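You operate a simulated robot arm through the tools that you are given. There is no shell and no other tool. Be economical: measure what you need, move in short steps, check, and stop when the job is done.

The job below is to be done with a simulated robot arm. You get a single attempt, and the scene is never put back.

Task
Pack the peas and an ice pack in the cool box.
Fine: The ice pack from the freezer basket. Shut the freezer, then shut and latch the box. Set down upright: what you pick out.

It is judged by the outcome, as a careful person would: the job done as asked, and still so three seconds after it is handed in. It fails if anything else is knocked over, pushed out of place, dropped, spilled or broken.

Robot
A 6-joint arm with a four-finger gripper on a trunk, on a base that drives. Base frame: it is fixed to the floor where the robot stands at the start and does not move with it; the origin is under the middle of the robot, x ahead of it, y to its left, z up. Units: cm, rad, N and s.
With the tool pointing down near the work surface it reaches from about 20 to 46 cm from the robot's upright axis, wherever it stands. Its first joint turns from -2.897 to 2.897 rad. Places, roughly: cool box latch [30, 80, 100]; cool box lid [60, 80, 110]; freezer lid [70, 10, 100]; ice pack (4x15x8 cm) [70, 80, 90]; inside of the cool box [40, 80, 90]. Payload 3.43 kg.
The TCP is the grasp point between the finger pads, 3 cm short of the fingertips. In the tool frame z runs along the fingers and y along their closing line. Largest opening 12 cm; the body of the gripper starts 8.5 cm behind the TCP.
Orientation is that of the tool frame in the base frame, as a unit quaternion [w, x, y, z]. With the fingers straight down and closing along the base's y, the tool's x points along the base's -x, its y along +y and its z along -z.

Tools
- The arm moves only by the tool move_arm. Its argument "targets" is a list of rows, each an object of numbers (a shift or turn left out is 0, a gripper value left out holds the last): "dx", "dy", "dz": the shift along the base's x, y, z in m; "rx", "ry", "rz": the turn, a rotation vector about the base's x, y, z in rad. In form: [{"dx": .., "dy": .., "dz": .., "rx": .., "ry": .., "rz": ..}, ...]. A call has 1 to 20 rows; each row shifts and turns the commanded pose from where the row before left it. "hand" is the opening, from 0 (shut) to 1 (fully open), set as the call begins (left out, the last holds). A row lasts 0.2 s, in which the tool goes at most 5 cm and 0.15 rad; a call with a longer step from one row to the next is refused whole, and so is a gripper value outside its range. Where a pose cannot be reached the arm comes as near as it can. A force on the tool above 40 N (or 10 N above the force at the start of the call, whichever is more), or a blocked arm, ends the call early, and 0.2 s more pass. Each finger halts on what it meets, pressing with about 25 N; the grip force reading is that of the motor and also rises with nothing between the fingers. The clock runs only during rows and for 0.2 s after the last one: add rows that do not move to give the fingers time. It gives the time, the measured TCP pose, the force on the tool (base axes), the opening and the grip force at its end, in the units of the frame above (readings bear some noise), with the torque about the TCP (base axes, N m) and any sound that the robot's microphone picked up.
- Cameras (640 x 400 px; columns grow to the right, rows downward): "scene" is now at [8.08, 15.06, 184.82]; the picture's right is [0.03, -1.00, 0.00], its down [-0.48, -0.01, -0.87] and it looks along [0.87, 0.03, -0.48] (base axes); focal length 214 px, centre (320, 200). "wrist" rides on the gripper at [7.1, -1.7, -12.1] in the tool frame; the picture's right is [0.23, 0.97, 0.00], its down [-0.81, 0.19, -0.55] and it looks along [-0.54, 0.13, 0.83] (tool axes); focal length 275 px, centre (320, 200). There is no depth. A picture from a camera that has moved, and an enlarged one, comes with that camera's place and axes in the base frame and with its lens. The place of the scene camera against the robot may be out by one fixed shift of up to 1.8 cm in any direction.
- camera(camera): a new picture of that camera. The clock stands still meanwhile.
- slide_trunk(by): slides the trunk up (or, below 0, down) by that many cm; the arm and the scene camera ride with it, the base frame stays. It gives what a move gives, with no picture.
- drive_base(legs): drives the robot by 1 to 6 legs, each [ahead, left, turn to the left] in cm, cm and rad, along the robot's own axes; the way and the turn of a leg run together, so that a leg with both is an arc; at most 150 cm and 3.142 rad a leg. The arm and the cameras ride along, it lands a little off, and it stops where it bumps. It gives what a move gives.
- head_to(pan, tilt): turns the head with the scene camera to pan (to the left, within 2.094 rad either way) and tilt (down, from -0.506 to 1.204), counted from straight ahead of the robot. It gives what a move gives.
- zoom(camera, box): a new picture of the part [left, top, right, bottom] of that camera's present view, enlarged. The clock stands still meanwhile.
- job_done(): hands the job in; it is judged then, once.

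Go step by step. Nothing tells you exact positions but the pictures and the camera data: compare them with the known pose of the tool, close in by small moves and look again before you grip or let go. The budget is 120 turns and 90 pictures, counting those below and the enlarged ones. Unless the task says otherwise, let go and move clear before handing in, and close with one line.

The tools are called by a JSON object that holds its "api" and its "payload". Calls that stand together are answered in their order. move_arm: Moves the arm, as the interface text tells. Its arguments: {"type":"object","properties":{"targets":{"type":"array","items":{"type":"object","properties":{"dx":{"type":"number"},"dy":{"type":"number"},"dz":{"type":"number"},"rx":{"type":"number"},"ry":{"type":"number"},"rz":{"type":"number"}}}},"hand":{"type":"number"}},"required":["targets"]} The other tools are called the same way: slide_trunk (by) slides the trunk up or down; drive_base (legs) drives the base; head_to (pan, tilt) turns the head that bears the scene camera; camera (camera) takes a picture; zoom (camera, box) takes an enlarged picture of a part of a camera's view; job_done () hands the job in.

At the start:

```text
time_s: 0.0
position: [26.82, 30.68, 156.1]
ee_rot: [0.002, 0.0, 1.0, 0.003]
force: [-0.2, 0.0, -0.7]
wrist_torque: [0.01, 0.01, -0.01]
gripper_width: 11.98
gripper_force: 0.1
trunk travel left (down, up): [-32.5, 11.5]
robot x, y, heading: [-0.45, 0.2, 0.001]
head pan, tilt: [-0.283, 1.201]
```

scene: 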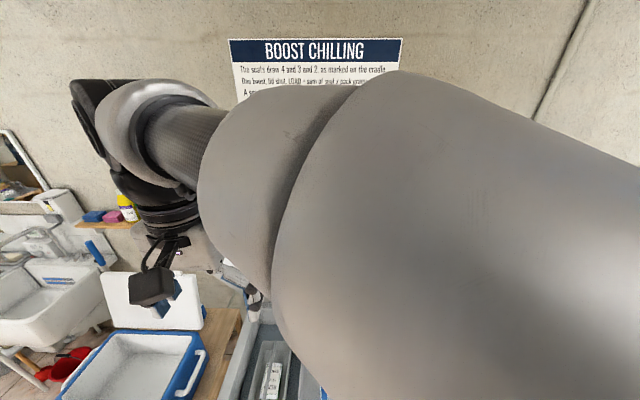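
wrist: 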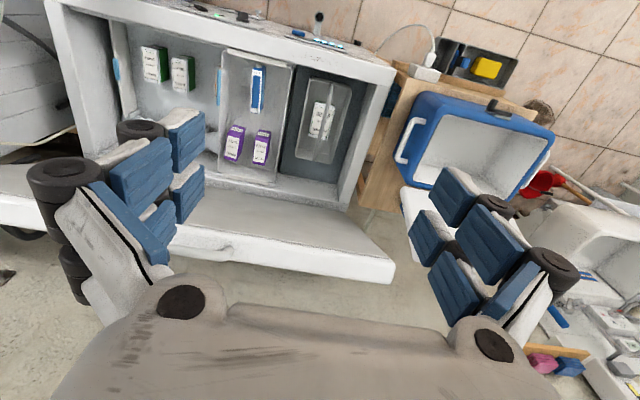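

The arm blocks much of the scene view, and there is a sign on the wall that I should read. I'll enlarge the sign and the wrist view.

{"api": "zoom", "payload": {"camera": "scene", "box": [220, 30, 420, 110]}}

{"api": "zoom", "payload": {"camera": "wrist", "box": [100, 0, 380, 180]}}

{"api": "zoom", "payload": {"camera": "wrist", "box": [360, 20, 640, 200]}}

```text
3.20 times, centred on (320, 70) of scene
camera zoom: at [8.08, 15.06, 184.82], right [0.03, -1.0, 0.0], down [-0.48, -0.01, -0.87], along [0.87, 0.03, -0.48], focal length 686 px, centre (320, 616)
```

zoom: 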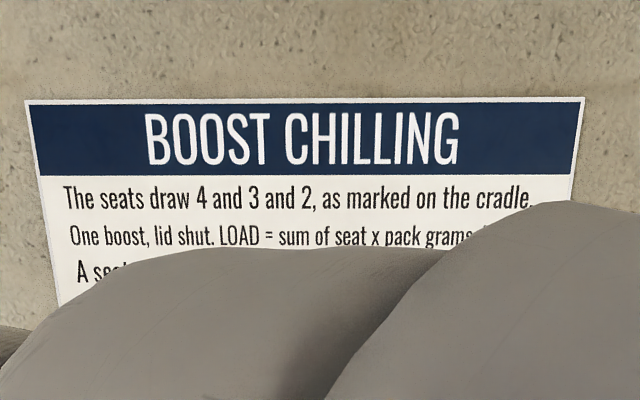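

```text
2.22 times, centred on (240, 90) of wrist
camera zoom: at [19.65, 28.91, 167.93], right [-0.23, 0.97, 0.0], down [0.81, 0.19, 0.56], along [0.54, 0.13, -0.83], focal length 612 px, centre (498, 444)
```

zoom: 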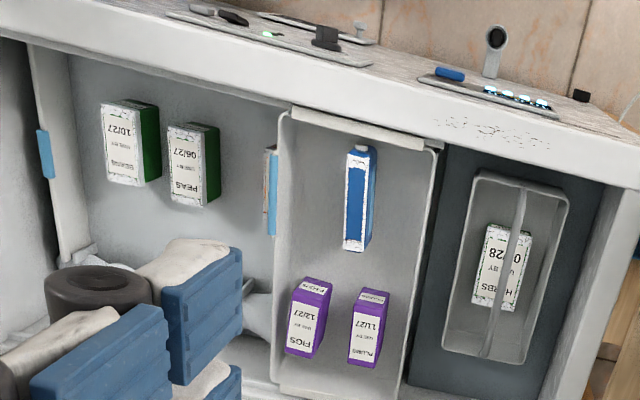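

```text
2.22 times, centred on (500, 110) of wrist
camera zoom: at [19.65, 28.91, 167.93], right [-0.23, 0.97, 0.0], down [0.81, 0.19, 0.56], along [0.54, 0.13, -0.83], focal length 612 px, centre (-80, 400)
```

zoom: 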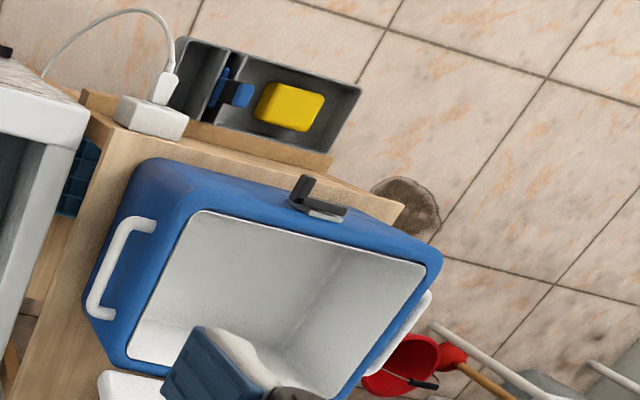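

The freezer is open with green boxes (one is peas), a basket holding a blue pack, and a cool box on a bench to its left. I'll fold the arm over to the left-back slightly, but first look around with the head.

{"api": "head_to", "payload": {"pan": 0.7, "tilt": 0.9}}

{"api": "camera", "payload": {"camera": "scene"}}

{"api": "head_to", "payload": {"pan": -0.6, "tilt": 0.6}}

{"api": "camera", "payload": {"camera": "scene"}}

```text
time_s: 1.2
position: [26.73, 30.63, 155.89]
ee_rot: [0.002, 0.0, 1.0, 0.002]
force: [-0.4, -0.4, 0.1]
wrist_torque: [0.01, 0.01, 0.02]
gripper_width: 11.98
gripper_force: 0.1
trunk travel left (down, up): [-32.5, 11.5]
robot x, y, heading: [-0.06, -0.03, -0.005]
head pan, tilt: [0.7, 0.901]
```

```text
84 pictures are left
camera scene: at [4.78, 19.6, 181.5], right [0.64, -0.77, 0.0], down [-0.6, -0.5, -0.62], along [0.48, 0.4, -0.78], focal length 214 px, centre (320, 200)
```

scene: 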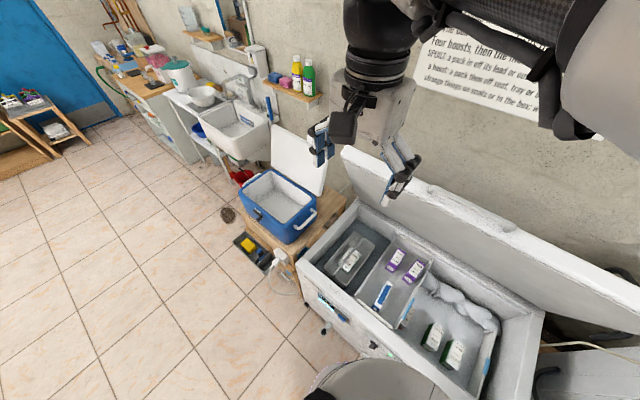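

```text
time_s: 2.7
position: [26.97, 30.44, 156.14]
ee_rot: [0.005, 0.002, 1.0, 0.005]
force: [0.8, -0.2, -0.1]
wrist_torque: [-0.05, 0.02, -0.02]
gripper_width: 11.98
gripper_force: 0.0
trunk travel left (down, up): [-32.5, 11.5]
robot x, y, heading: [-0.24, 0.19, -0.001]
head pan, tilt: [-0.6, 0.6]
```

```text
83 pictures are left
camera scene: at [7.06, 16.38, 182.53], right [0.19, -0.98, 0.0], down [-0.68, -0.13, -0.72], along [0.7, 0.14, -0.7], focal length 214 px, centre (320, 200)
```

scene: 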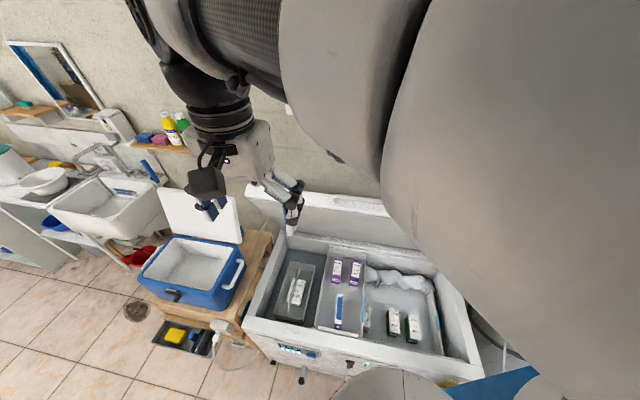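

I want to read the whole sign in case it bears on the ice pack. I'll move the arm to the side to clear the view.

{"api": "move_arm", "payload": {"targets": [{"dy": 0.05}, {"dy": 0.05}, {"dy": 0.05, "dx": -0.03}, {"dy": 0.05, "dx": -0.04}, {"dy": 0.02, "dx": -0.05}, {"dy": 0.02, "dx": -0.04}]}}

{"api": "head_to", "payload": {"pan": -0.3, "tilt": 0.4}}

{"api": "camera", "payload": {"camera": "scene"}}

```text
refused: row 3 steps farther than a row can; nothing moved
```

```text
time_s: 3.5
position: [26.97, 30.55, 156.22]
ee_rot: [0.004, 0.003, 1.0, 0.005]
force: [0.3, -0.3, 0.2]
wrist_torque: [0.0, 0.01, 0.02]
gripper_width: 11.99
gripper_force: 0.0
trunk travel left (down, up): [-32.5, 11.5]
robot x, y, heading: [-0.06, 0.23, 0.001]
head pan, tilt: [-0.3, 0.4]
```

```text
82 pictures are left
camera scene: at [7.13, 16.33, 182.66], right [0.19, -0.98, 0.0], down [-0.67, -0.13, -0.73], along [0.72, 0.14, -0.68], focal length 214 px, centre (320, 200)
```

scene: 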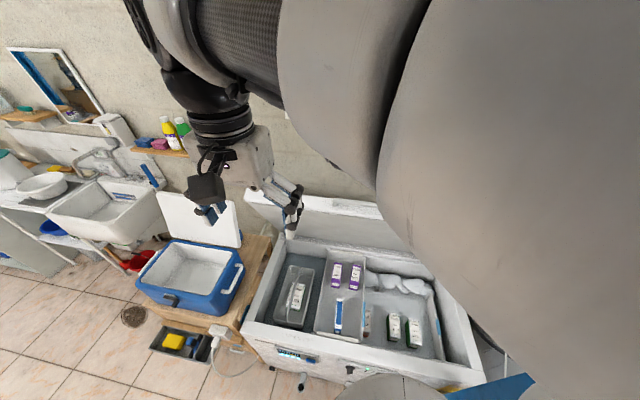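

The camera is not reaching its commanded angle, so the head is probably bearing against the arm. I'll swing the arm to the right, away from it.

{"api": "move_arm", "payload": {"targets": [{"dx": 0.032, "dy": -0.033, "rz": -0.115}, {"dx": 0.029, "dy": -0.037, "rz": -0.115}, {"dx": 0.024, "dy": -0.04, "rz": -0.115}, {"dx": 0.02, "dy": -0.043, "rz": -0.115}, {"dx": 0.014, "dy": -0.045, "rz": -0.115}, {"dx": 0.008, "dy": -0.046, "rz": -0.115}, {"dx": 0.003, "dy": -0.047, "rz": -0.115}, {"dx": -0.003, "dy": -0.047, "rz": -0.115}, {"dx": -0.008, "dy": -0.046, "rz": -0.115}, {"dx": -0.014, "dy": -0.045, "rz": -0.115}]}}

{"api": "head_to", "payload": {"pan": 0.0, "tilt": 0.3}}

{"api": "camera", "payload": {"camera": "scene"}}

```text
time_s: 5.7
position: [37.22, -12.57, 156.0]
ee_rot: [0.003, 0.545, 0.839, 0.002]
force: [-0.2, -0.8, 0.5]
wrist_torque: [0.01, -0.04, -0.01]
gripper_width: 12.0
gripper_force: 0.1
trunk travel left (down, up): [-32.5, 11.5]
robot x, y, heading: [0.01, 0.26, -0.002]
head pan, tilt: [-0.3, 0.4]
```

```text
time_s: 6.5
position: [37.42, -12.32, 156.03]
ee_rot: [0.003, 0.544, 0.839, 0.002]
force: [0.4, -0.2, 0.9]
wrist_torque: [-0.02, 0.01, 0.0]
gripper_width: 11.99
gripper_force: 0.0
trunk travel left (down, up): [-32.5, 11.5]
robot x, y, heading: [-0.09, -0.5, -0.004]
head pan, tilt: [0.0, 0.3]
```

```text
81 pictures are left
camera scene: at [8.34, 14.75, 186.72], right [0.0, -1.0, 0.0], down [-0.3, 0.0, -0.96], along [0.96, 0.0, -0.3], focal length 214 px, centre (320, 200)
```

scene: 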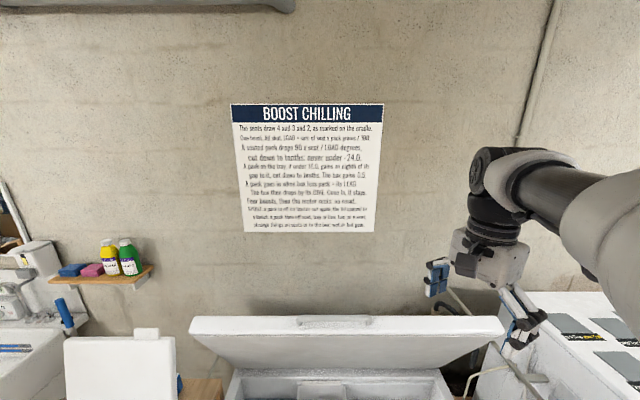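

{"api": "zoom", "payload": {"camera": "scene", "box": [220, 95, 396, 235]}}

{"api": "head_to", "payload": {"pan": 0.1, "tilt": 1.0}}

{"api": "camera", "payload": {"camera": "scene"}}

```text
2.86 times, centred on (308, 165) of scene
camera zoom: at [8.34, 14.75, 186.72], right [0.0, -1.0, 0.0], down [-0.3, 0.0, -0.96], along [0.96, 0.0, -0.3], focal length 613 px, centre (354, 300)
```

zoom: 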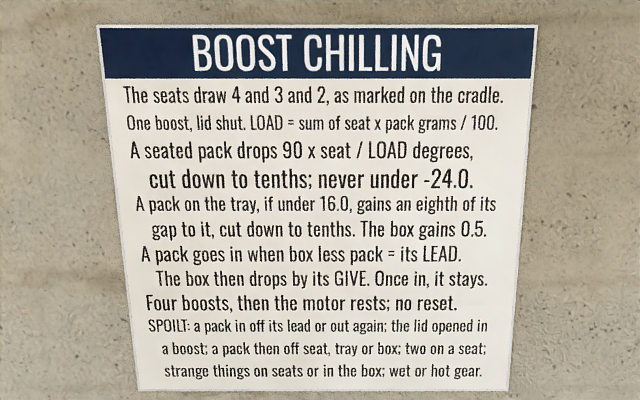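

```text
time_s: 7.6
position: [37.34, -12.21, 156.08]
ee_rot: [0.004, 0.544, 0.839, 0.001]
force: [0.6, 0.0, -0.2]
wrist_torque: [0.01, -0.01, -0.04]
gripper_width: 11.99
gripper_force: 0.1
trunk travel left (down, up): [-32.5, 11.5]
robot x, y, heading: [-0.02, 0.19, -0.003]
head pan, tilt: [0.099, 1.0]
```

```text
79 pictures are left
camera scene: at [5.93, 15.47, 180.78], right [0.1, -1.0, 0.0], down [-0.84, -0.08, -0.54], along [0.54, 0.05, -0.84], focal length 214 px, centre (320, 200)
```

scene: 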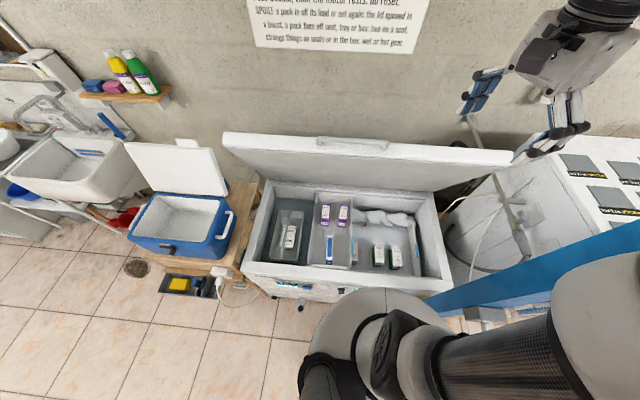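

The sign is about a boost-chilling procedure that this job does not ask for. Now enlarge the freezer, its panel and the cool box.

{"api": "zoom", "payload": {"camera": "scene", "box": [240, 180, 460, 310]}}

{"api": "zoom", "payload": {"camera": "scene", "box": [110, 130, 270, 300]}}

```text
2.91 times, centred on (350, 245) of scene
camera zoom: at [5.93, 15.47, 180.78], right [0.1, -1.0, 0.0], down [-0.84, -0.08, -0.54], along [0.54, 0.05, -0.84], focal length 624 px, centre (233, 69)
```

zoom: 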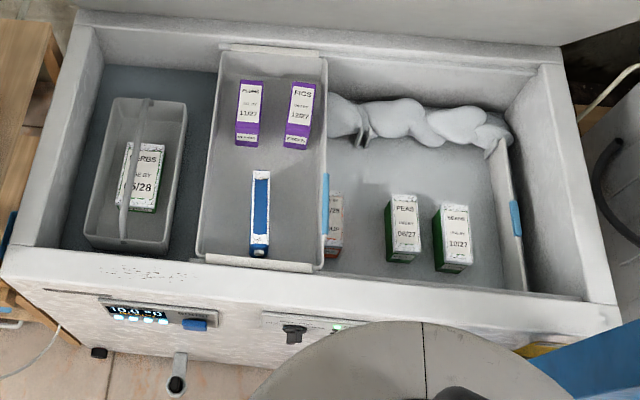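

```text
2.35 times, centred on (190, 215) of scene
camera zoom: at [5.93, 15.47, 180.78], right [0.1, -1.0, 0.0], down [-0.84, -0.08, -0.54], along [0.54, 0.05, -0.84], focal length 505 px, centre (626, 165)
```

zoom: 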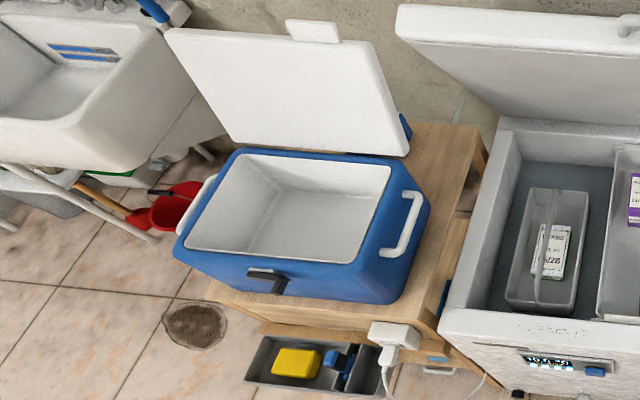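

The peas box sits around (50, -8, 76) and the ice pack stands in the sliding basket. Next I'll check the base clearance and bring the wrist camera over the freezer.

{"api": "head_to", "payload": {"pan": 0.0, "tilt": 1.2}}

{"api": "camera", "payload": {"camera": "scene"}}

{"api": "move_arm", "payload": {"targets": [{"dy": 0.03, "dz": -0.03, "rz": 0.13}, {"dy": 0.03, "dz": -0.03, "rz": 0.13}, {"dy": 0.02, "dz": -0.04, "rz": 0.13}, {"dy": 0.02, "dz": -0.04, "rz": 0.13}, {"dz": -0.04, "rz": 0.13}, {"dz": -0.04, "rz": 0.13}, {"dz": -0.04, "rz": 0.13}, {"dz": -0.04, "rz": 0.13}, {"rz": 0.11}, {}]}}

{"api": "camera", "payload": {"camera": "wrist"}}

```text
time_s: 8.3
position: [37.34, -12.15, 155.97]
ee_rot: [0.003, 0.544, 0.839, 0.002]
force: [-0.6, -0.1, 0.0]
wrist_torque: [-0.01, -0.01, 0.01]
gripper_width: 12.02
gripper_force: 0.1
trunk travel left (down, up): [-32.5, 11.5]
robot x, y, heading: [-0.19, -0.07, -0.002]
head pan, tilt: [0.0, 1.201]
```

```text
76 pictures are left
camera scene: at [4.59, 14.79, 179.51], right [0.0, -1.0, 0.0], down [-0.93, 0.0, -0.36], along [0.36, 0.0, -0.93], focal length 214 px, centre (320, 200)
```

scene: 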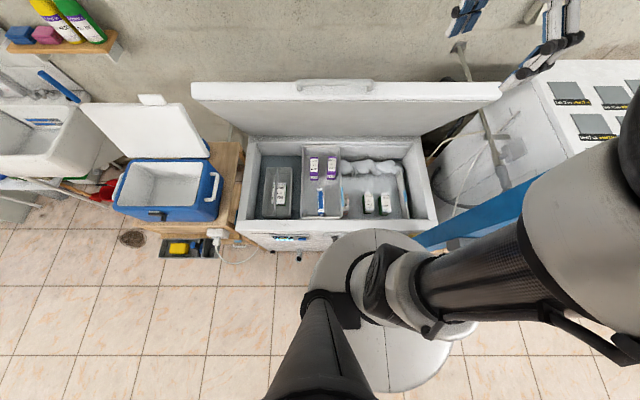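

```text
time_s: 10.5
position: [37.38, -2.15, 126.09]
ee_rot: [0.002, -0.001, 1.0, 0.003]
force: [0.1, 0.3, 0.5]
wrist_torque: [0.0, 0.02, 0.01]
gripper_width: 12.0
gripper_force: 0.0
trunk travel left (down, up): [-32.5, 11.5]
robot x, y, heading: [-0.04, 0.32, -0.001]
head pan, tilt: [0.0, 1.201]
```

```text
75 pictures are left
camera wrist: at [30.17, -3.97, 137.86], right [-0.23, 0.97, 0.0], down [0.81, 0.19, 0.56], along [0.54, 0.13, -0.83], focal length 275 px, centre (320, 200)
```

wrist: 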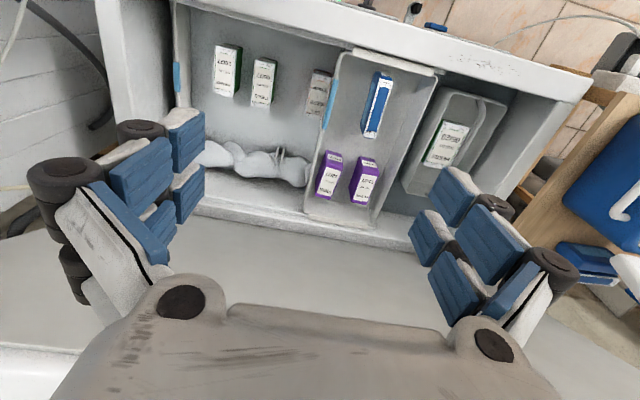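

{"api": "zoom", "payload": {"camera": "wrist", "box": [190, 20, 350, 130]}}

{"api": "zoom", "payload": {"camera": "wrist", "box": [290, 40, 450, 240]}}

{"api": "zoom", "payload": {"camera": "wrist", "box": [520, 200, 640, 300]}}

```text
3.64 times, centred on (270, 75) of wrist
camera zoom: at [30.17, -3.97, 137.86], right [-0.23, 0.97, 0.0], down [0.81, 0.19, 0.56], along [0.54, 0.13, -0.83], focal length 1001 px, centre (502, 654)
```

zoom: 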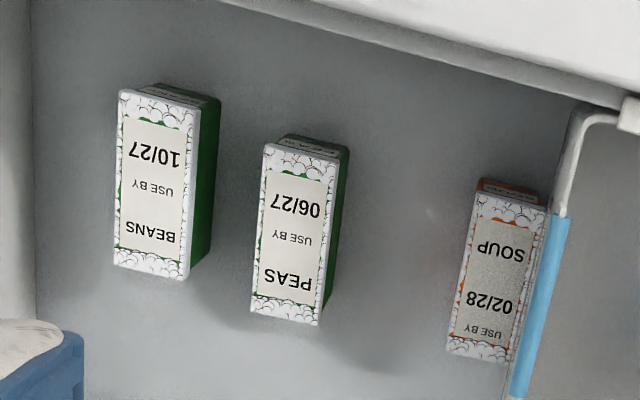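

```text
2.00 times, centred on (370, 140) of wrist
camera zoom: at [30.17, -3.97, 137.86], right [-0.23, 0.97, 0.0], down [0.81, 0.19, 0.56], along [0.54, 0.13, -0.83], focal length 551 px, centre (220, 320)
```

zoom: 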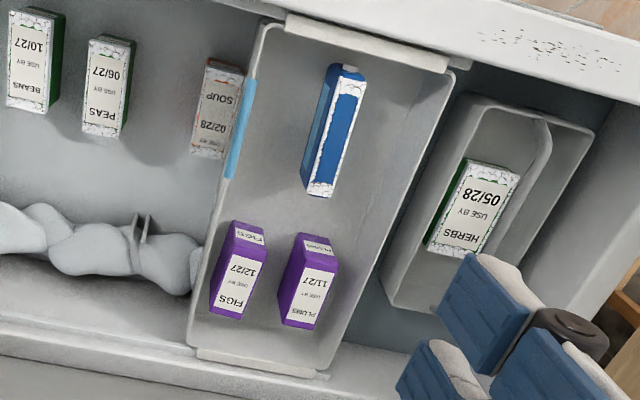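

```text
4.00 times, centred on (580, 250) of wrist
camera zoom: at [30.17, -3.97, 137.86], right [-0.23, 0.97, 0.0], down [0.81, 0.19, 0.56], along [0.54, 0.13, -0.83], focal length 1101 px, centre (-720, 0)
```

zoom: 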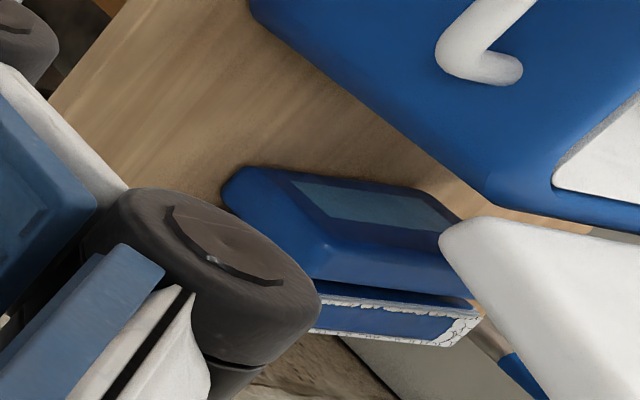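

Peas lie at about x 42–53.6, y −17…−12, top z≈63; the ice pack in the basket at about (44.5, 13.5), top z≈72. I'll drive closer in front of the peas and lower the trunk.

{"api": "drive_base", "payload": {"legs": [[5, -12, 0]]}}

{"api": "slide_trunk", "payload": {"by": -22}}

{"api": "camera", "payload": {"camera": "wrist"}}

{"api": "camera", "payload": {"camera": "scene"}}

```text
time_s: 11.8
position: [42.33, -14.15, 125.9]
ee_rot: [0.002, 0.0, 1.0, 0.003]
force: [0.0, -1.5, 0.5]
wrist_torque: [0.05, 0.03, 0.04]
gripper_width: 11.99
gripper_force: 0.0
trunk travel left (down, up): [-32.5, 11.5]
robot x, y, heading: [5.22, -11.9, -0.001]
head pan, tilt: [0.0, 1.201]
```

```text
time_s: 14.1
position: [42.27, -14.09, 104.06]
ee_rot: [0.003, 0.0, 1.0, 0.002]
force: [0.8, -0.2, -0.4]
wrist_torque: [-0.01, -0.03, -0.01]
gripper_width: 12.02
gripper_force: 0.1
trunk travel left (down, up): [-10.5, 33.5]
robot x, y, heading: [4.56, -11.9, 0.003]
head pan, tilt: [0.0, 1.201]
```

```text
71 pictures are left
camera wrist: at [35.11, -15.8, 115.91], right [-0.23, 0.97, 0.0], down [0.81, 0.19, 0.56], along [0.54, 0.13, -0.83], focal length 275 px, centre (320, 200)
```

wrist: 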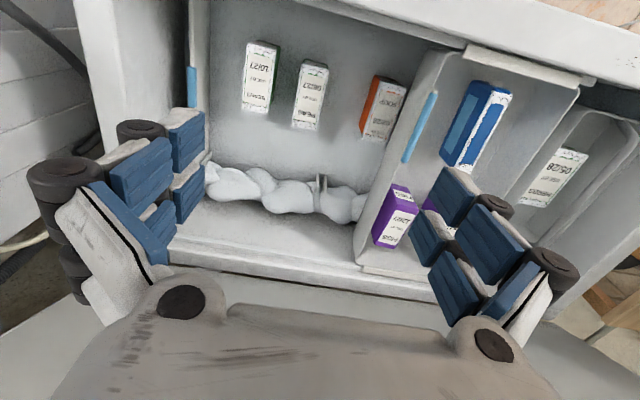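

```text
70 pictures are left
camera scene: at [9.57, 2.91, 157.52], right [0.0, -1.0, 0.0], down [-0.93, 0.0, -0.36], along [0.36, 0.0, -0.93], focal length 214 px, centre (320, 200)
```

scene: 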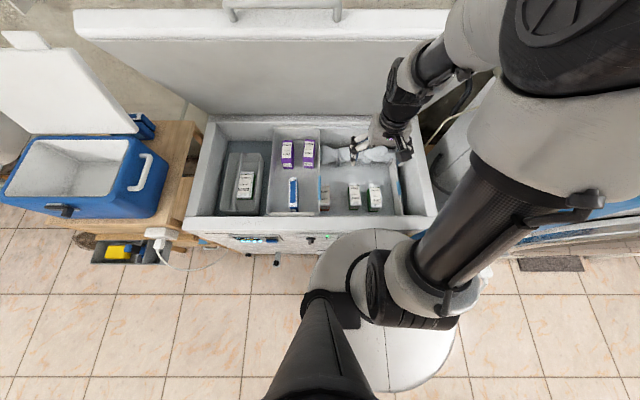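

The peas' centre re-measures at (47.4, −14.7). I'll narrow the fingers to about 8 cm and come down over it to z≈78, then look.

{"api": "move_arm", "payload": {"hand": 0.667, "targets": [{"dx": 0.025, "dy": -0.003, "dz": -0.03}, {"dx": 0.025, "dy": -0.003, "dz": -0.03}, {"dz": -0.04}, {"dz": -0.04}, {"dz": -0.04}, {"dz": -0.04}, {"dz": -0.04}, {}]}}

{"api": "camera", "payload": {"camera": "wrist"}}

{"api": "camera", "payload": {"camera": "scene"}}

```text
time_s: 15.9
position: [47.31, -14.89, 78.02]
ee_rot: [0.002, 0.0, 1.0, 0.003]
force: [-0.1, 0.7, 0.5]
wrist_torque: [0.02, 0.01, 0.02]
gripper_width: 8.01
gripper_force: 0.1
trunk travel left (down, up): [-10.5, 33.5]
robot x, y, heading: [5.26, -11.83, -0.0]
head pan, tilt: [0.0, 1.201]
```

```text
69 pictures are left
camera wrist: at [40.09, -16.49, 89.87], right [-0.23, 0.97, 0.0], down [0.81, 0.19, 0.56], along [0.54, 0.13, -0.83], focal length 275 px, centre (320, 200)
```

wrist: 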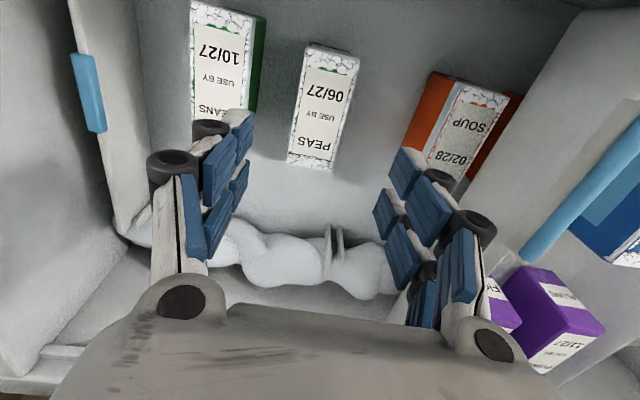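

```text
68 pictures are left
camera scene: at [9.57, 2.91, 157.52], right [0.0, -1.0, 0.0], down [-0.93, 0.0, -0.36], along [0.36, 0.0, -0.93], focal length 214 px, centre (320, 200)
```

scene: 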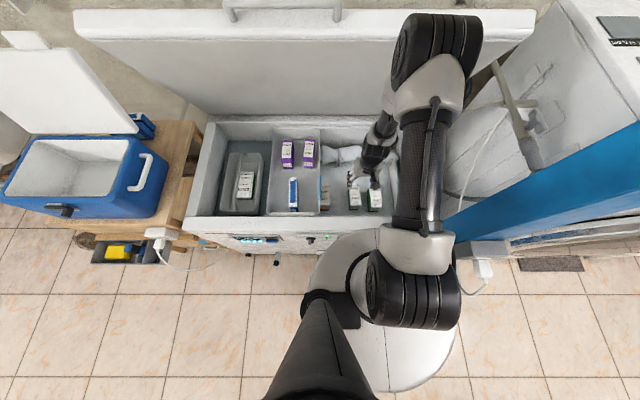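

Everything lines up. I'll descend to z≈62.

{"api": "move_arm", "payload": {"targets": [{"dz": -0.04, "dy": 0.002}, {"dz": -0.04}, {"dz": -0.04}, {"dz": -0.03}, {"dz": -0.01}, {}]}}

{"api": "camera", "payload": {"camera": "wrist"}}

```text
time_s: 17.3
position: [47.22, -14.5, 61.92]
ee_rot: [0.001, 0.0, 1.0, 0.002]
force: [-0.3, 0.4, -0.3]
wrist_torque: [0.01, -0.03, 0.01]
gripper_width: 8.01
gripper_force: 0.0
trunk travel left (down, up): [-10.5, 33.5]
robot x, y, heading: [4.82, -11.77, -0.001]
head pan, tilt: [0.0, 1.201]
```

```text
67 pictures are left
camera wrist: at [40.2, -16.22, 73.89], right [-0.23, 0.97, 0.0], down [0.81, 0.19, 0.56], along [0.54, 0.13, -0.83], focal length 275 px, centre (320, 200)
```

wrist: 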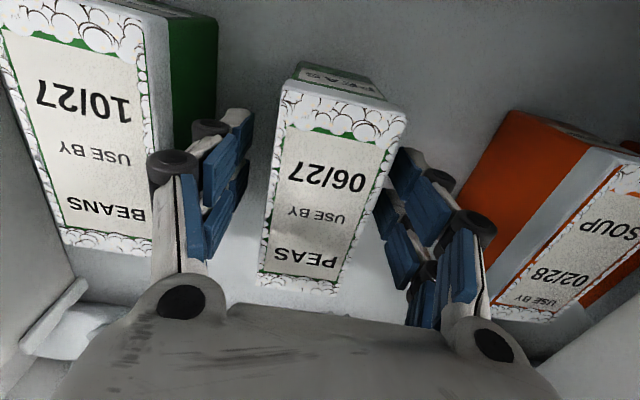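

The fingers straddle the peas, with the tips about at its lower part. Closing now.

{"api": "move_arm", "payload": {"hand": 0.3, "targets": [{}, {}, {}, {}, {}, {}]}}

{"api": "camera", "payload": {"camera": "wrist"}}

```text
time_s: 18.7
position: [47.31, -14.45, 61.9]
ee_rot: [0.0, 0.0, 1.0, 0.002]
force: [-1.2, 0.6, 1.3]
wrist_torque: [0.0, 0.04, 0.07]
gripper_width: 4.77
gripper_force: 25.2
trunk travel left (down, up): [-10.5, 33.5]
robot x, y, heading: [5.07, -11.98, 0.002]
head pan, tilt: [0.0, 1.201]
```

```text
66 pictures are left
camera wrist: at [40.19, -16.21, 73.92], right [-0.23, 0.97, 0.0], down [0.81, 0.19, 0.56], along [0.54, 0.13, -0.83], focal length 275 px, centre (320, 200)
```

wrist: 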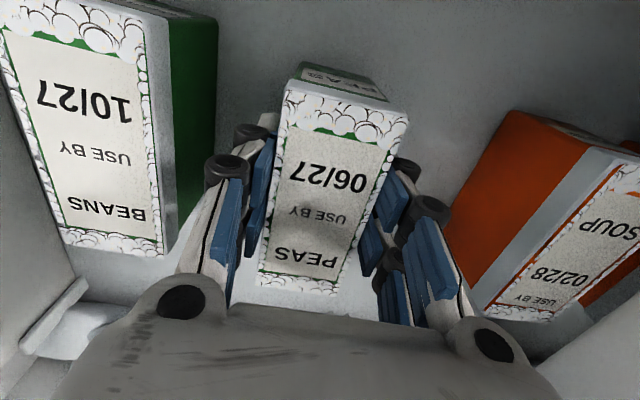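

Gripped (4.8 cm). Lifting straight up.

{"api": "move_arm", "payload": {"targets": [{"dz": 0.01}, {"dz": 0.02}, {"dz": 0.03}, {"dz": 0.04}, {"dz": 0.04}, {"dz": 0.04}, {"dz": 0.04}, {"dz": 0.04}, {"dz": 0.04}, {"dz": 0.04}, {"dz": 0.04}, {"dz": 0.04}, {}]}}

{"api": "camera", "payload": {"camera": "wrist"}}

```text
time_s: 21.5
position: [47.37, -14.42, 104.14]
ee_rot: [0.002, -0.001, 1.0, 0.002]
force: [0.0, -0.2, -1.0]
wrist_torque: [-0.02, 0.02, 0.02]
gripper_width: 3.58
gripper_force: 0.1
trunk travel left (down, up): [-10.5, 33.5]
robot x, y, heading: [4.87, -11.91, -0.001]
head pan, tilt: [0.0, 1.201]
```

```text
65 pictures are left
camera wrist: at [40.1, -16.19, 115.9], right [-0.23, 0.97, 0.0], down [0.81, 0.19, 0.56], along [0.54, 0.13, -0.83], focal length 275 px, centre (320, 200)
```

wrist: 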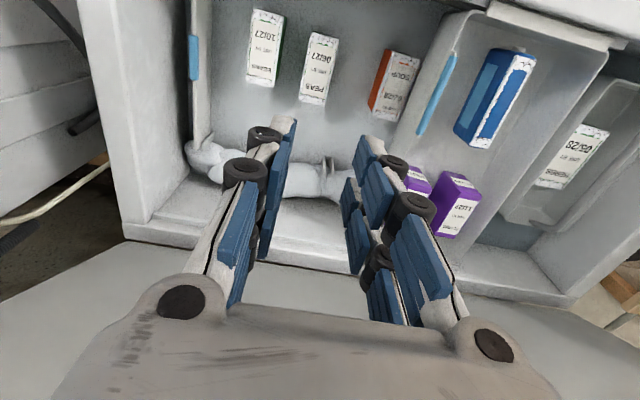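

The peas slipped out and stayed in place. I'll go back down a little deeper, grip fully shut, and lift very slowly watching the force.

{"api": "move_arm", "payload": {"hand": 0.6, "targets": [{"dz": -0.04}, {"dz": -0.04}, {"dz": -0.04}, {"dz": -0.04}, {"dz": -0.04}, {"dz": -0.04}, {"dz": -0.04}, {"dz": -0.04}, {"dz": -0.04}, {"dz": -0.04}, {"dz": -0.02}, {"dz": -0.01}, {}]}}

{"api": "move_arm", "payload": {"targets": [{"dz": -0.005}, {"dz": -0.003}, {}]}}

{"api": "move_arm", "payload": {"hand": 0, "targets": [{}, {}, {}, {}, {}, {}]}}

{"api": "move_arm", "payload": {"targets": [{"dz": 0.003}, {"dz": 0.003}]}}

```text
time_s: 24.3
position: [47.28, -14.44, 60.9]
ee_rot: [0.001, 0.0, 1.0, 0.003]
force: [0.2, 0.8, 0.3]
wrist_torque: [0.01, -0.04, 0.01]
gripper_width: 7.19
gripper_force: 0.1
trunk travel left (down, up): [-10.5, 33.5]
robot x, y, heading: [4.89, -12.26, 0.002]
head pan, tilt: [0.0, 1.201]
```

```text
time_s: 25.1
position: [47.22, -14.45, 60.19]
ee_rot: [0.001, 0.0, 1.0, 0.003]
force: [-0.6, 0.1, 0.7]
wrist_torque: [-0.01, 0.01, 0.03]
gripper_width: 7.2
gripper_force: 0.0
trunk travel left (down, up): [-10.5, 33.5]
robot x, y, heading: [4.98, -12.06, 0.002]
head pan, tilt: [0.0, 1.201]
```

```text
time_s: 26.5
position: [47.34, -14.39, 60.08]
ee_rot: [0.001, 0.001, 1.0, 0.002]
force: [-0.4, 0.4, 0.0]
wrist_torque: [0.07, -0.01, 0.0]
gripper_width: 4.75
gripper_force: 25.4
trunk travel left (down, up): [-10.5, 33.5]
robot x, y, heading: [4.98, -12.34, 0.002]
head pan, tilt: [0.0, 1.201]
```

```text
time_s: 27.1
position: [47.28, -14.48, 60.75]
ee_rot: [0.001, 0.0, 1.0, 0.003]
force: [0.2, -0.5, -2.7]
wrist_torque: [0.01, 0.0, 0.01]
gripper_width: 4.77
gripper_force: 25.3
trunk travel left (down, up): [-10.5, 33.5]
robot x, y, heading: [5.18, -12.09, 0.003]
head pan, tilt: [0.0, 1.201]
```

{"api": "move_arm", "payload": {"targets": [{"dz": 0.005}, {"dz": 0.01}, {"dz": 0.01}, {"dz": 0.01}]}}

{"api": "camera", "payload": {"camera": "wrist"}}

```text
time_s: 28.1
position: [47.42, -14.37, 64.35]
ee_rot: [0.002, -0.001, 1.0, 0.002]
force: [-0.6, -0.3, -3.0]
wrist_torque: [0.02, 0.01, -0.02]
gripper_width: 4.77
gripper_force: 25.5
trunk travel left (down, up): [-10.5, 33.5]
robot x, y, heading: [5.1, -11.96, -0.003]
head pan, tilt: [0.0, 1.201]
```

```text
64 pictures are left
camera wrist: at [40.16, -16.17, 76.22], right [-0.23, 0.97, 0.0], down [0.81, 0.19, 0.56], along [0.54, 0.13, -0.83], focal length 275 px, centre (320, 200)
```

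wrist: 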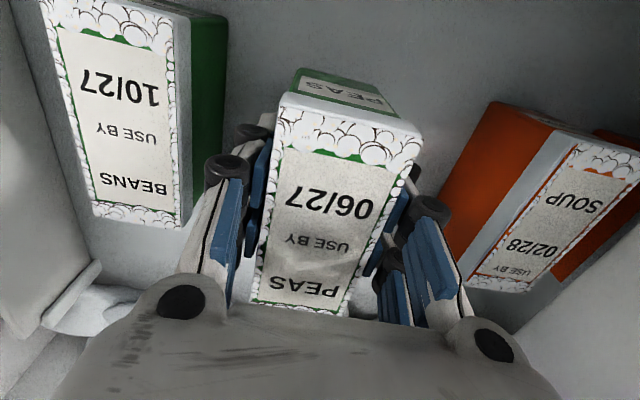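

It is held (about 3 N). Continue lifting gently.

{"api": "move_arm", "payload": {"targets": [{"dz": 0.015}, {"dz": 0.02}, {"dz": 0.02}, {"dz": 0.025}, {"dz": 0.025}, {"dz": 0.025}, {"dz": 0.025}, {"dz": 0.025}, {"dz": 0.025}, {"dz": 0.025}, {"dz": 0.025}, {"dz": 0.025}, {"dz": 0.025}, {"dz": 0.025}, {"dz": 0.025}, {"dz": 0.015}, {}]}}

{"api": "slide_trunk", "payload": {"by": 18}}

{"api": "head_to", "payload": {"pan": 0.9, "tilt": 0.9}}

{"api": "camera", "payload": {"camera": "scene"}}

```text
time_s: 31.7
position: [47.22, -14.6, 101.33]
ee_rot: [0.001, -0.001, 1.0, 0.002]
force: [0.3, 0.1, -1.7]
wrist_torque: [0.01, 0.02, -0.03]
gripper_width: 4.79
gripper_force: 25.0
trunk travel left (down, up): [-10.5, 33.5]
robot x, y, heading: [5.07, -11.82, -0.002]
head pan, tilt: [0.0, 1.201]
```

```text
time_s: 33.7
position: [47.42, -14.51, 119.3]
ee_rot: [0.001, 0.0, 1.0, 0.002]
force: [-0.2, 0.9, -2.3]
wrist_torque: [0.02, 0.03, -0.01]
gripper_width: 4.78
gripper_force: 24.8
trunk travel left (down, up): [-28.5, 15.5]
robot x, y, heading: [5.32, -12.03, 0.001]
head pan, tilt: [0.0, 1.201]
```

```text
time_s: 34.9
position: [47.29, -14.46, 119.32]
ee_rot: [0.001, -0.001, 1.0, 0.003]
force: [1.4, -0.4, -3.0]
wrist_torque: [0.02, 0.02, -0.02]
gripper_width: 4.78
gripper_force: 25.2
trunk travel left (down, up): [-28.5, 15.5]
robot x, y, heading: [5.26, -12.03, -0.001]
head pan, tilt: [0.901, 0.901]
```

```text
63 pictures are left
camera scene: at [8.71, 8.82, 177.49], right [0.78, -0.62, 0.0], down [-0.49, -0.61, -0.62], along [0.39, 0.49, -0.78], focal length 214 px, centre (320, 200)
```

scene: 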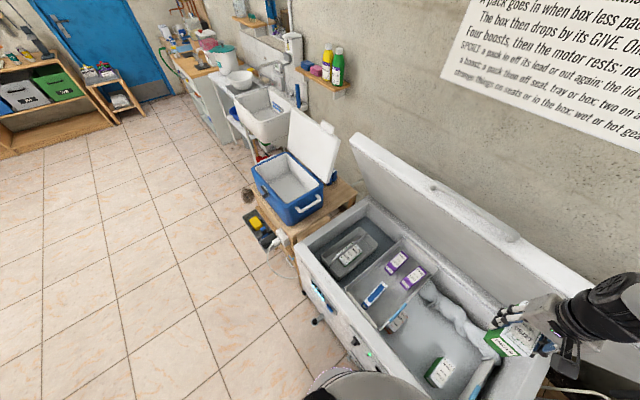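

The peas hang level. I'll drive left along the freezer towards the cool box and look from there.

{"api": "drive_base", "payload": {"legs": [[-3, 0, 0], [0, 55, 0]]}}

{"api": "head_to", "payload": {"pan": 0.5, "tilt": 1.2}}

{"api": "camera", "payload": {"camera": "scene"}}

{"api": "camera", "payload": {"camera": "wrist"}}

```text
time_s: 37.5
position: [43.85, 14.17, 119.29]
ee_rot: [0.002, 0.002, 1.0, 0.006]
force: [0.1, -2.0, -2.0]
wrist_torque: [0.14, 0.03, 0.01]
gripper_width: 4.76
gripper_force: 25.1
trunk travel left (down, up): [-28.5, 15.5]
robot x, y, heading: [1.67, 16.93, -0.005]
head pan, tilt: [0.901, 0.901]
stopped in leg 2: the robot was blocked; the commanded pose is now the measured one
```

```text
time_s: 38.4
position: [43.87, 14.38, 119.29]
ee_rot: [0.001, 0.0, 1.0, 0.003]
force: [0.1, 0.3, -3.1]
wrist_torque: [0.03, 0.01, 0.02]
gripper_width: 4.79
gripper_force: 24.8
trunk travel left (down, up): [-28.5, 15.5]
robot x, y, heading: [1.75, 17.04, -0.004]
head pan, tilt: [0.499, 1.201]
```

```text
62 pictures are left
camera scene: at [5.6, 34.54, 175.52], right [0.47, -0.88, 0.0], down [-0.82, -0.44, -0.36], along [0.32, 0.17, -0.93], focal length 214 px, centre (320, 200)
```

scene: 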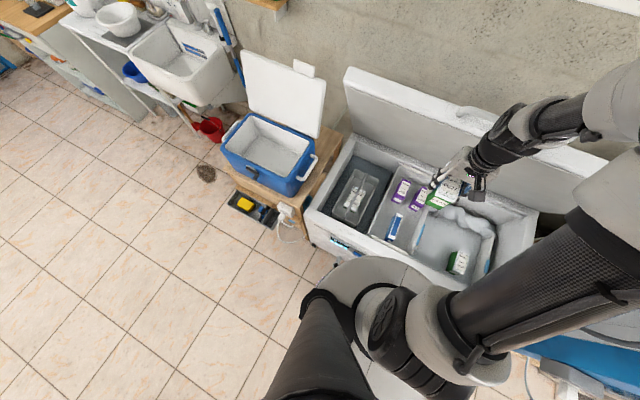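

```text
61 pictures are left
camera wrist: at [36.67, 12.69, 131.19], right [-0.23, 0.97, 0.01], down [0.81, 0.19, 0.56], along [0.54, 0.13, -0.83], focal length 275 px, centre (320, 200)
```

wrist: 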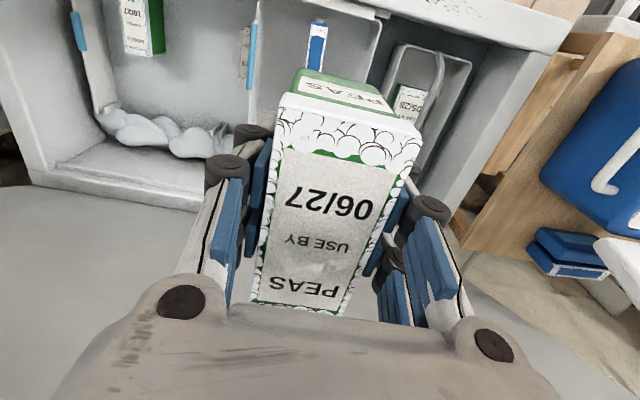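

The base was blocked, probably by the drain tap on the freezer front. I'll back off, go left past it, and look before coming forward to the cool box (inside about x 36–56, y 64–95).

{"api": "drive_base", "payload": {"legs": [[-14, 0, 0], [0, 62, 0]]}}

{"api": "head_to", "payload": {"pan": 0.0, "tilt": 1.2}}

{"api": "camera", "payload": {"camera": "scene"}}

{"api": "camera", "payload": {"camera": "wrist"}}

```text
time_s: 42.8
position: [30.17, 76.48, 119.38]
ee_rot: [0.002, 0.002, 1.0, 0.003]
force: [-0.2, 0.1, -3.1]
wrist_torque: [-0.03, 0.07, -0.03]
gripper_width: 4.77
gripper_force: 25.1
trunk travel left (down, up): [-28.5, 15.5]
robot x, y, heading: [-12.28, 79.37, -0.009]
head pan, tilt: [0.499, 1.201]
```

```text
time_s: 43.7
position: [30.23, 76.53, 119.34]
ee_rot: [0.002, 0.002, 1.0, 0.003]
force: [0.0, -0.1, -3.8]
wrist_torque: [0.05, 0.03, -0.04]
gripper_width: 4.75
gripper_force: 24.7
trunk travel left (down, up): [-28.5, 15.5]
robot x, y, heading: [-12.28, 79.14, -0.005]
head pan, tilt: [0.0, 1.201]
```

```text
60 pictures are left
camera scene: at [-7.34, 93.99, 175.51], right [-0.01, -1.0, 0.0], down [-0.93, 0.01, -0.36], along [0.36, 0.0, -0.93], focal length 214 px, centre (320, 200)
```

scene: 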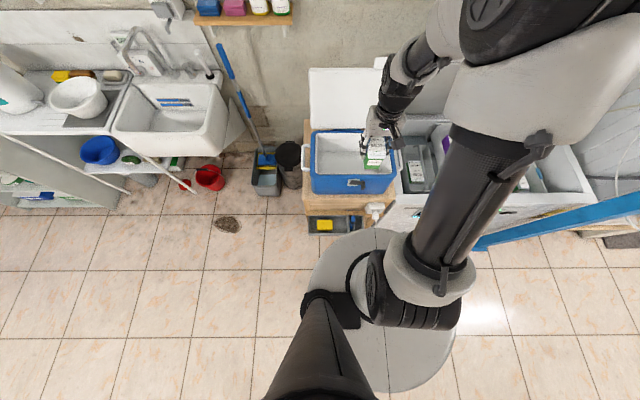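

```text
59 pictures are left
camera wrist: at [23.04, 74.75, 131.18], right [-0.23, 0.97, 0.01], down [0.81, 0.19, 0.56], along [0.54, 0.13, -0.83], focal length 275 px, centre (320, 200)
```

wrist: 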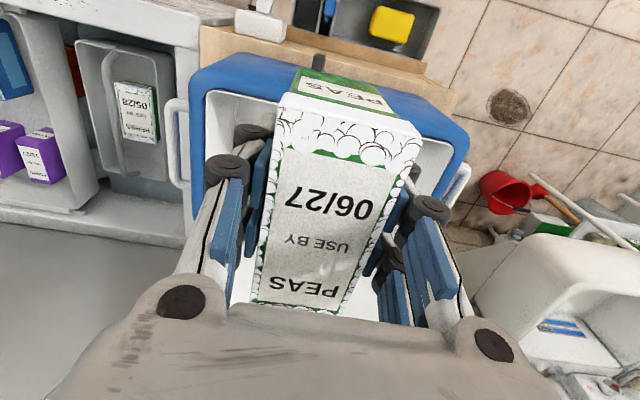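

The tray of sponges sits low at about x 19–28, z≈54, in front of the bench. I'll creep forward 7 cm, which should stay clear of it, then extend the arm over the cool box.

{"api": "drive_base", "payload": {"legs": [[7.5, 0, 0.007]]}}

{"api": "move_arm", "payload": {"targets": [{"dx": 0.02, "dy": -0.02}, {"dx": 0.02, "dy": -0.02}, {"dx": 0.01}, {}]}}

{"api": "camera", "payload": {"camera": "scene"}}

{"api": "camera", "payload": {"camera": "wrist"}}

```text
time_s: 44.8
position: [37.65, 76.77, 119.24]
ee_rot: [0.0, -0.001, 1.0, 0.003]
force: [0.2, -0.4, -3.0]
wrist_torque: [0.04, 0.07, 0.03]
gripper_width: 4.79
gripper_force: 24.7
trunk travel left (down, up): [-28.5, 15.5]
robot x, y, heading: [-4.68, 79.34, -0.005]
head pan, tilt: [0.0, 1.201]
```

```text
time_s: 45.8
position: [42.72, 72.78, 119.28]
ee_rot: [0.002, -0.001, 1.0, 0.002]
force: [0.4, 0.2, -3.0]
wrist_torque: [0.01, 0.02, 0.0]
gripper_width: 4.78
gripper_force: 25.1
trunk travel left (down, up): [-28.5, 15.5]
robot x, y, heading: [-4.71, 79.34, 0.001]
head pan, tilt: [0.0, 1.201]
```

```text
58 pictures are left
camera scene: at [-0.02, 93.93, 175.51], right [0.0, -1.0, 0.0], down [-0.93, 0.0, -0.36], along [0.36, 0.0, -0.93], focal length 214 px, centre (320, 200)
```

scene: 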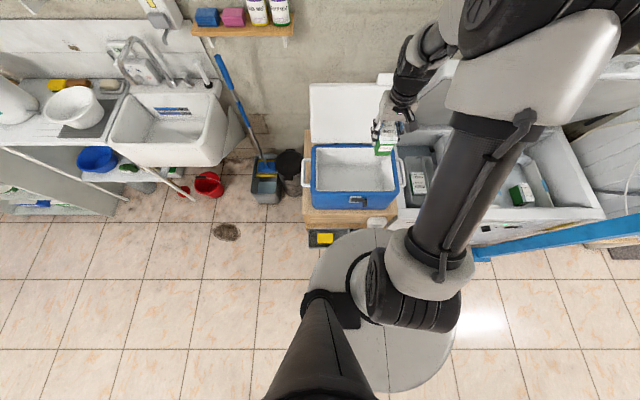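

```text
57 pictures are left
camera wrist: at [35.51, 70.93, 131.24], right [-0.23, 0.97, 0.01], down [0.81, 0.19, 0.56], along [0.54, 0.13, -0.83], focal length 275 px, centre (320, 200)
```

wrist: 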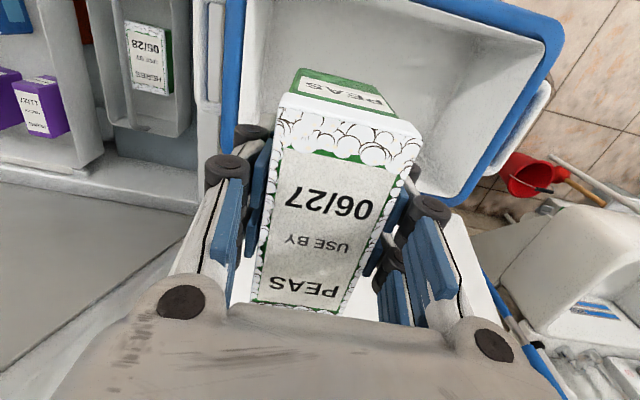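

The cool box inside spans about x 33–53, y 63–95, rim z≈95, and the peas are above its right half. I'll lower with the trunk first, then check.

{"api": "slide_trunk", "payload": {"by": -18}}

{"api": "camera", "payload": {"camera": "wrist"}}

{"api": "camera", "payload": {"camera": "scene"}}

```text
time_s: 47.8
position: [42.76, 72.84, 101.41]
ee_rot: [0.001, -0.002, 1.0, 0.003]
force: [0.6, 0.0, -2.7]
wrist_torque: [0.02, 0.01, -0.01]
gripper_width: 4.79
gripper_force: 24.8
trunk travel left (down, up): [-10.5, 33.5]
robot x, y, heading: [-4.79, 78.77, 0.0]
head pan, tilt: [0.0, 1.201]
```

```text
56 pictures are left
camera wrist: at [35.5, 70.96, 113.25], right [-0.23, 0.97, 0.01], down [0.81, 0.19, 0.56], along [0.54, 0.13, -0.83], focal length 275 px, centre (320, 200)
```

wrist: 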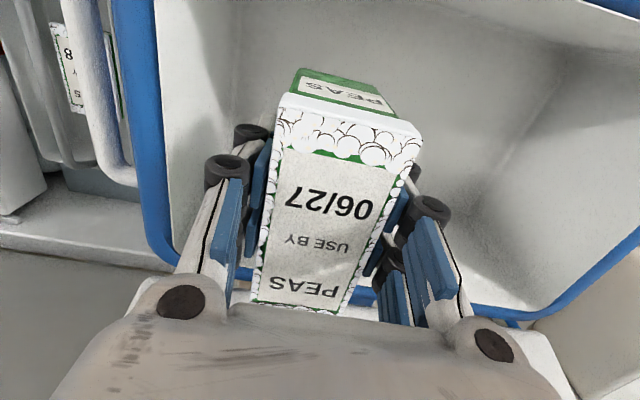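

```text
55 pictures are left
camera scene: at [-0.01, 93.96, 157.52], right [0.0, -1.0, 0.0], down [-0.93, 0.0, -0.36], along [0.36, 0.0, -0.93], focal length 214 px, centre (320, 200)
```

scene: 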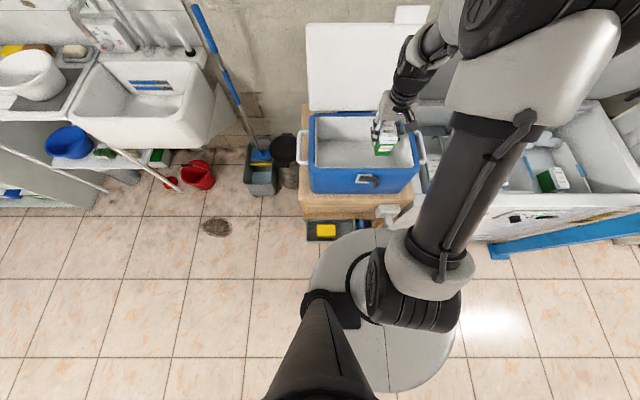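

Well inside the rim. Lowering the peas in small steps until they touch.

{"api": "move_arm", "payload": {"targets": [{"dz": -0.02}, {"dz": -0.025}, {"dz": -0.025}, {"dz": -0.02}, {"dz": -0.01}, {}]}}

{"api": "camera", "payload": {"camera": "wrist"}}

```text
time_s: 49.2
position: [42.69, 72.81, 91.36]
ee_rot: [0.001, -0.001, 1.0, 0.003]
force: [-0.6, -0.3, -3.9]
wrist_torque: [0.02, 0.04, 0.0]
gripper_width: 4.78
gripper_force: 25.0
trunk travel left (down, up): [-10.5, 33.5]
robot x, y, heading: [-4.96, 78.96, 0.0]
head pan, tilt: [0.0, 1.201]
```

```text
54 pictures are left
camera wrist: at [35.46, 70.96, 103.25], right [-0.23, 0.97, 0.01], down [0.81, 0.19, 0.56], along [0.54, 0.13, -0.83], focal length 275 px, centre (320, 200)
```

wrist: 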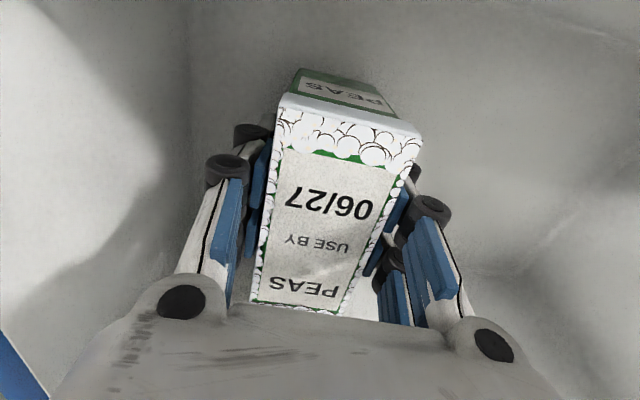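

{"api": "move_arm", "payload": {"targets": [{"dz": -0.01}, {"dz": -0.01}, {"dz": -0.01}, {}]}}

{"api": "move_arm", "payload": {"targets": [{"dz": -0.007}, {"dz": -0.007}, {"dz": -0.006}, {}]}}

```text
time_s: 50.2
position: [42.67, 72.62, 88.53]
ee_rot: [0.005, -0.002, 1.0, 0.003]
force: [4.5, -2.0, 22.6]
wrist_torque: [-0.06, -0.12, -0.02]
gripper_width: 4.78
gripper_force: 25.0
trunk travel left (down, up): [-10.5, 33.5]
robot x, y, heading: [-4.42, 79.31, -0.0]
head pan, tilt: [0.0, 1.201]
```

```text
time_s: 50.6
position: [42.56, 72.78, 87.98]
ee_rot: [0.003, -0.002, 1.0, 0.004]
force: [-4.8, 1.2, 13.7]
wrist_torque: [-0.5, 0.39, -0.08]
gripper_width: 4.74
gripper_force: 25.4
trunk travel left (down, up): [-10.5, 33.5]
robot x, y, heading: [-4.55, 78.71, 0.0]
head pan, tilt: [0.0, 1.201]
stopped in row 2: the force on the tool passed its limit at 49 N (the readings are from after the stop); the commanded pose is now the measured one
```

Contact: the box floor is at about z≈85. I'll ease up slightly, open the fingers, and rise.

{"api": "move_arm", "payload": {"targets": [{"dz": 0.002}, {}]}}

{"api": "move_arm", "payload": {"hand": 0.6, "targets": [{}, {}, {}, {}]}}

{"api": "move_arm", "payload": {"targets": [{"dz": 0.01}, {"dz": 0.02}, {"dz": 0.04}, {"dz": 0.04}, {"dz": 0.04}, {}]}}

{"api": "camera", "payload": {"camera": "wrist"}}

```text
time_s: 51.2
position: [42.7, 72.78, 87.92]
ee_rot: [0.002, -0.001, 1.0, 0.002]
force: [-1.0, -0.6, -2.1]
wrist_torque: [-0.04, 0.06, -0.04]
gripper_width: 4.77
gripper_force: 24.9
trunk travel left (down, up): [-10.5, 33.5]
robot x, y, heading: [-4.83, 79.13, 0.0]
head pan, tilt: [0.0, 1.201]
```

```text
time_s: 52.2
position: [42.73, 72.81, 88.07]
ee_rot: [0.002, -0.002, 1.0, 0.003]
force: [0.6, 0.2, -0.2]
wrist_torque: [0.01, 0.03, -0.02]
gripper_width: 7.21
gripper_force: 0.1
trunk travel left (down, up): [-10.5, 33.5]
robot x, y, heading: [-4.74, 79.37, -0.001]
head pan, tilt: [0.0, 1.201]
```

```text
time_s: 53.6
position: [42.67, 72.77, 103.06]
ee_rot: [0.002, -0.002, 1.0, 0.004]
force: [-0.1, -0.1, 0.7]
wrist_torque: [0.02, 0.0, -0.02]
gripper_width: 7.18
gripper_force: 0.0
trunk travel left (down, up): [-10.5, 33.5]
robot x, y, heading: [-4.66, 79.41, -0.001]
head pan, tilt: [0.0, 1.201]
```

```text
53 pictures are left
camera wrist: at [35.52, 71.04, 114.96], right [-0.23, 0.97, 0.01], down [0.81, 0.19, 0.56], along [0.54, 0.13, -0.83], focal length 275 px, centre (320, 200)
```

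wrist: 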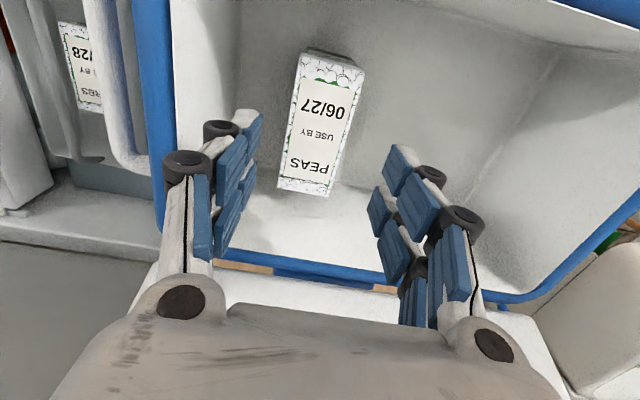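

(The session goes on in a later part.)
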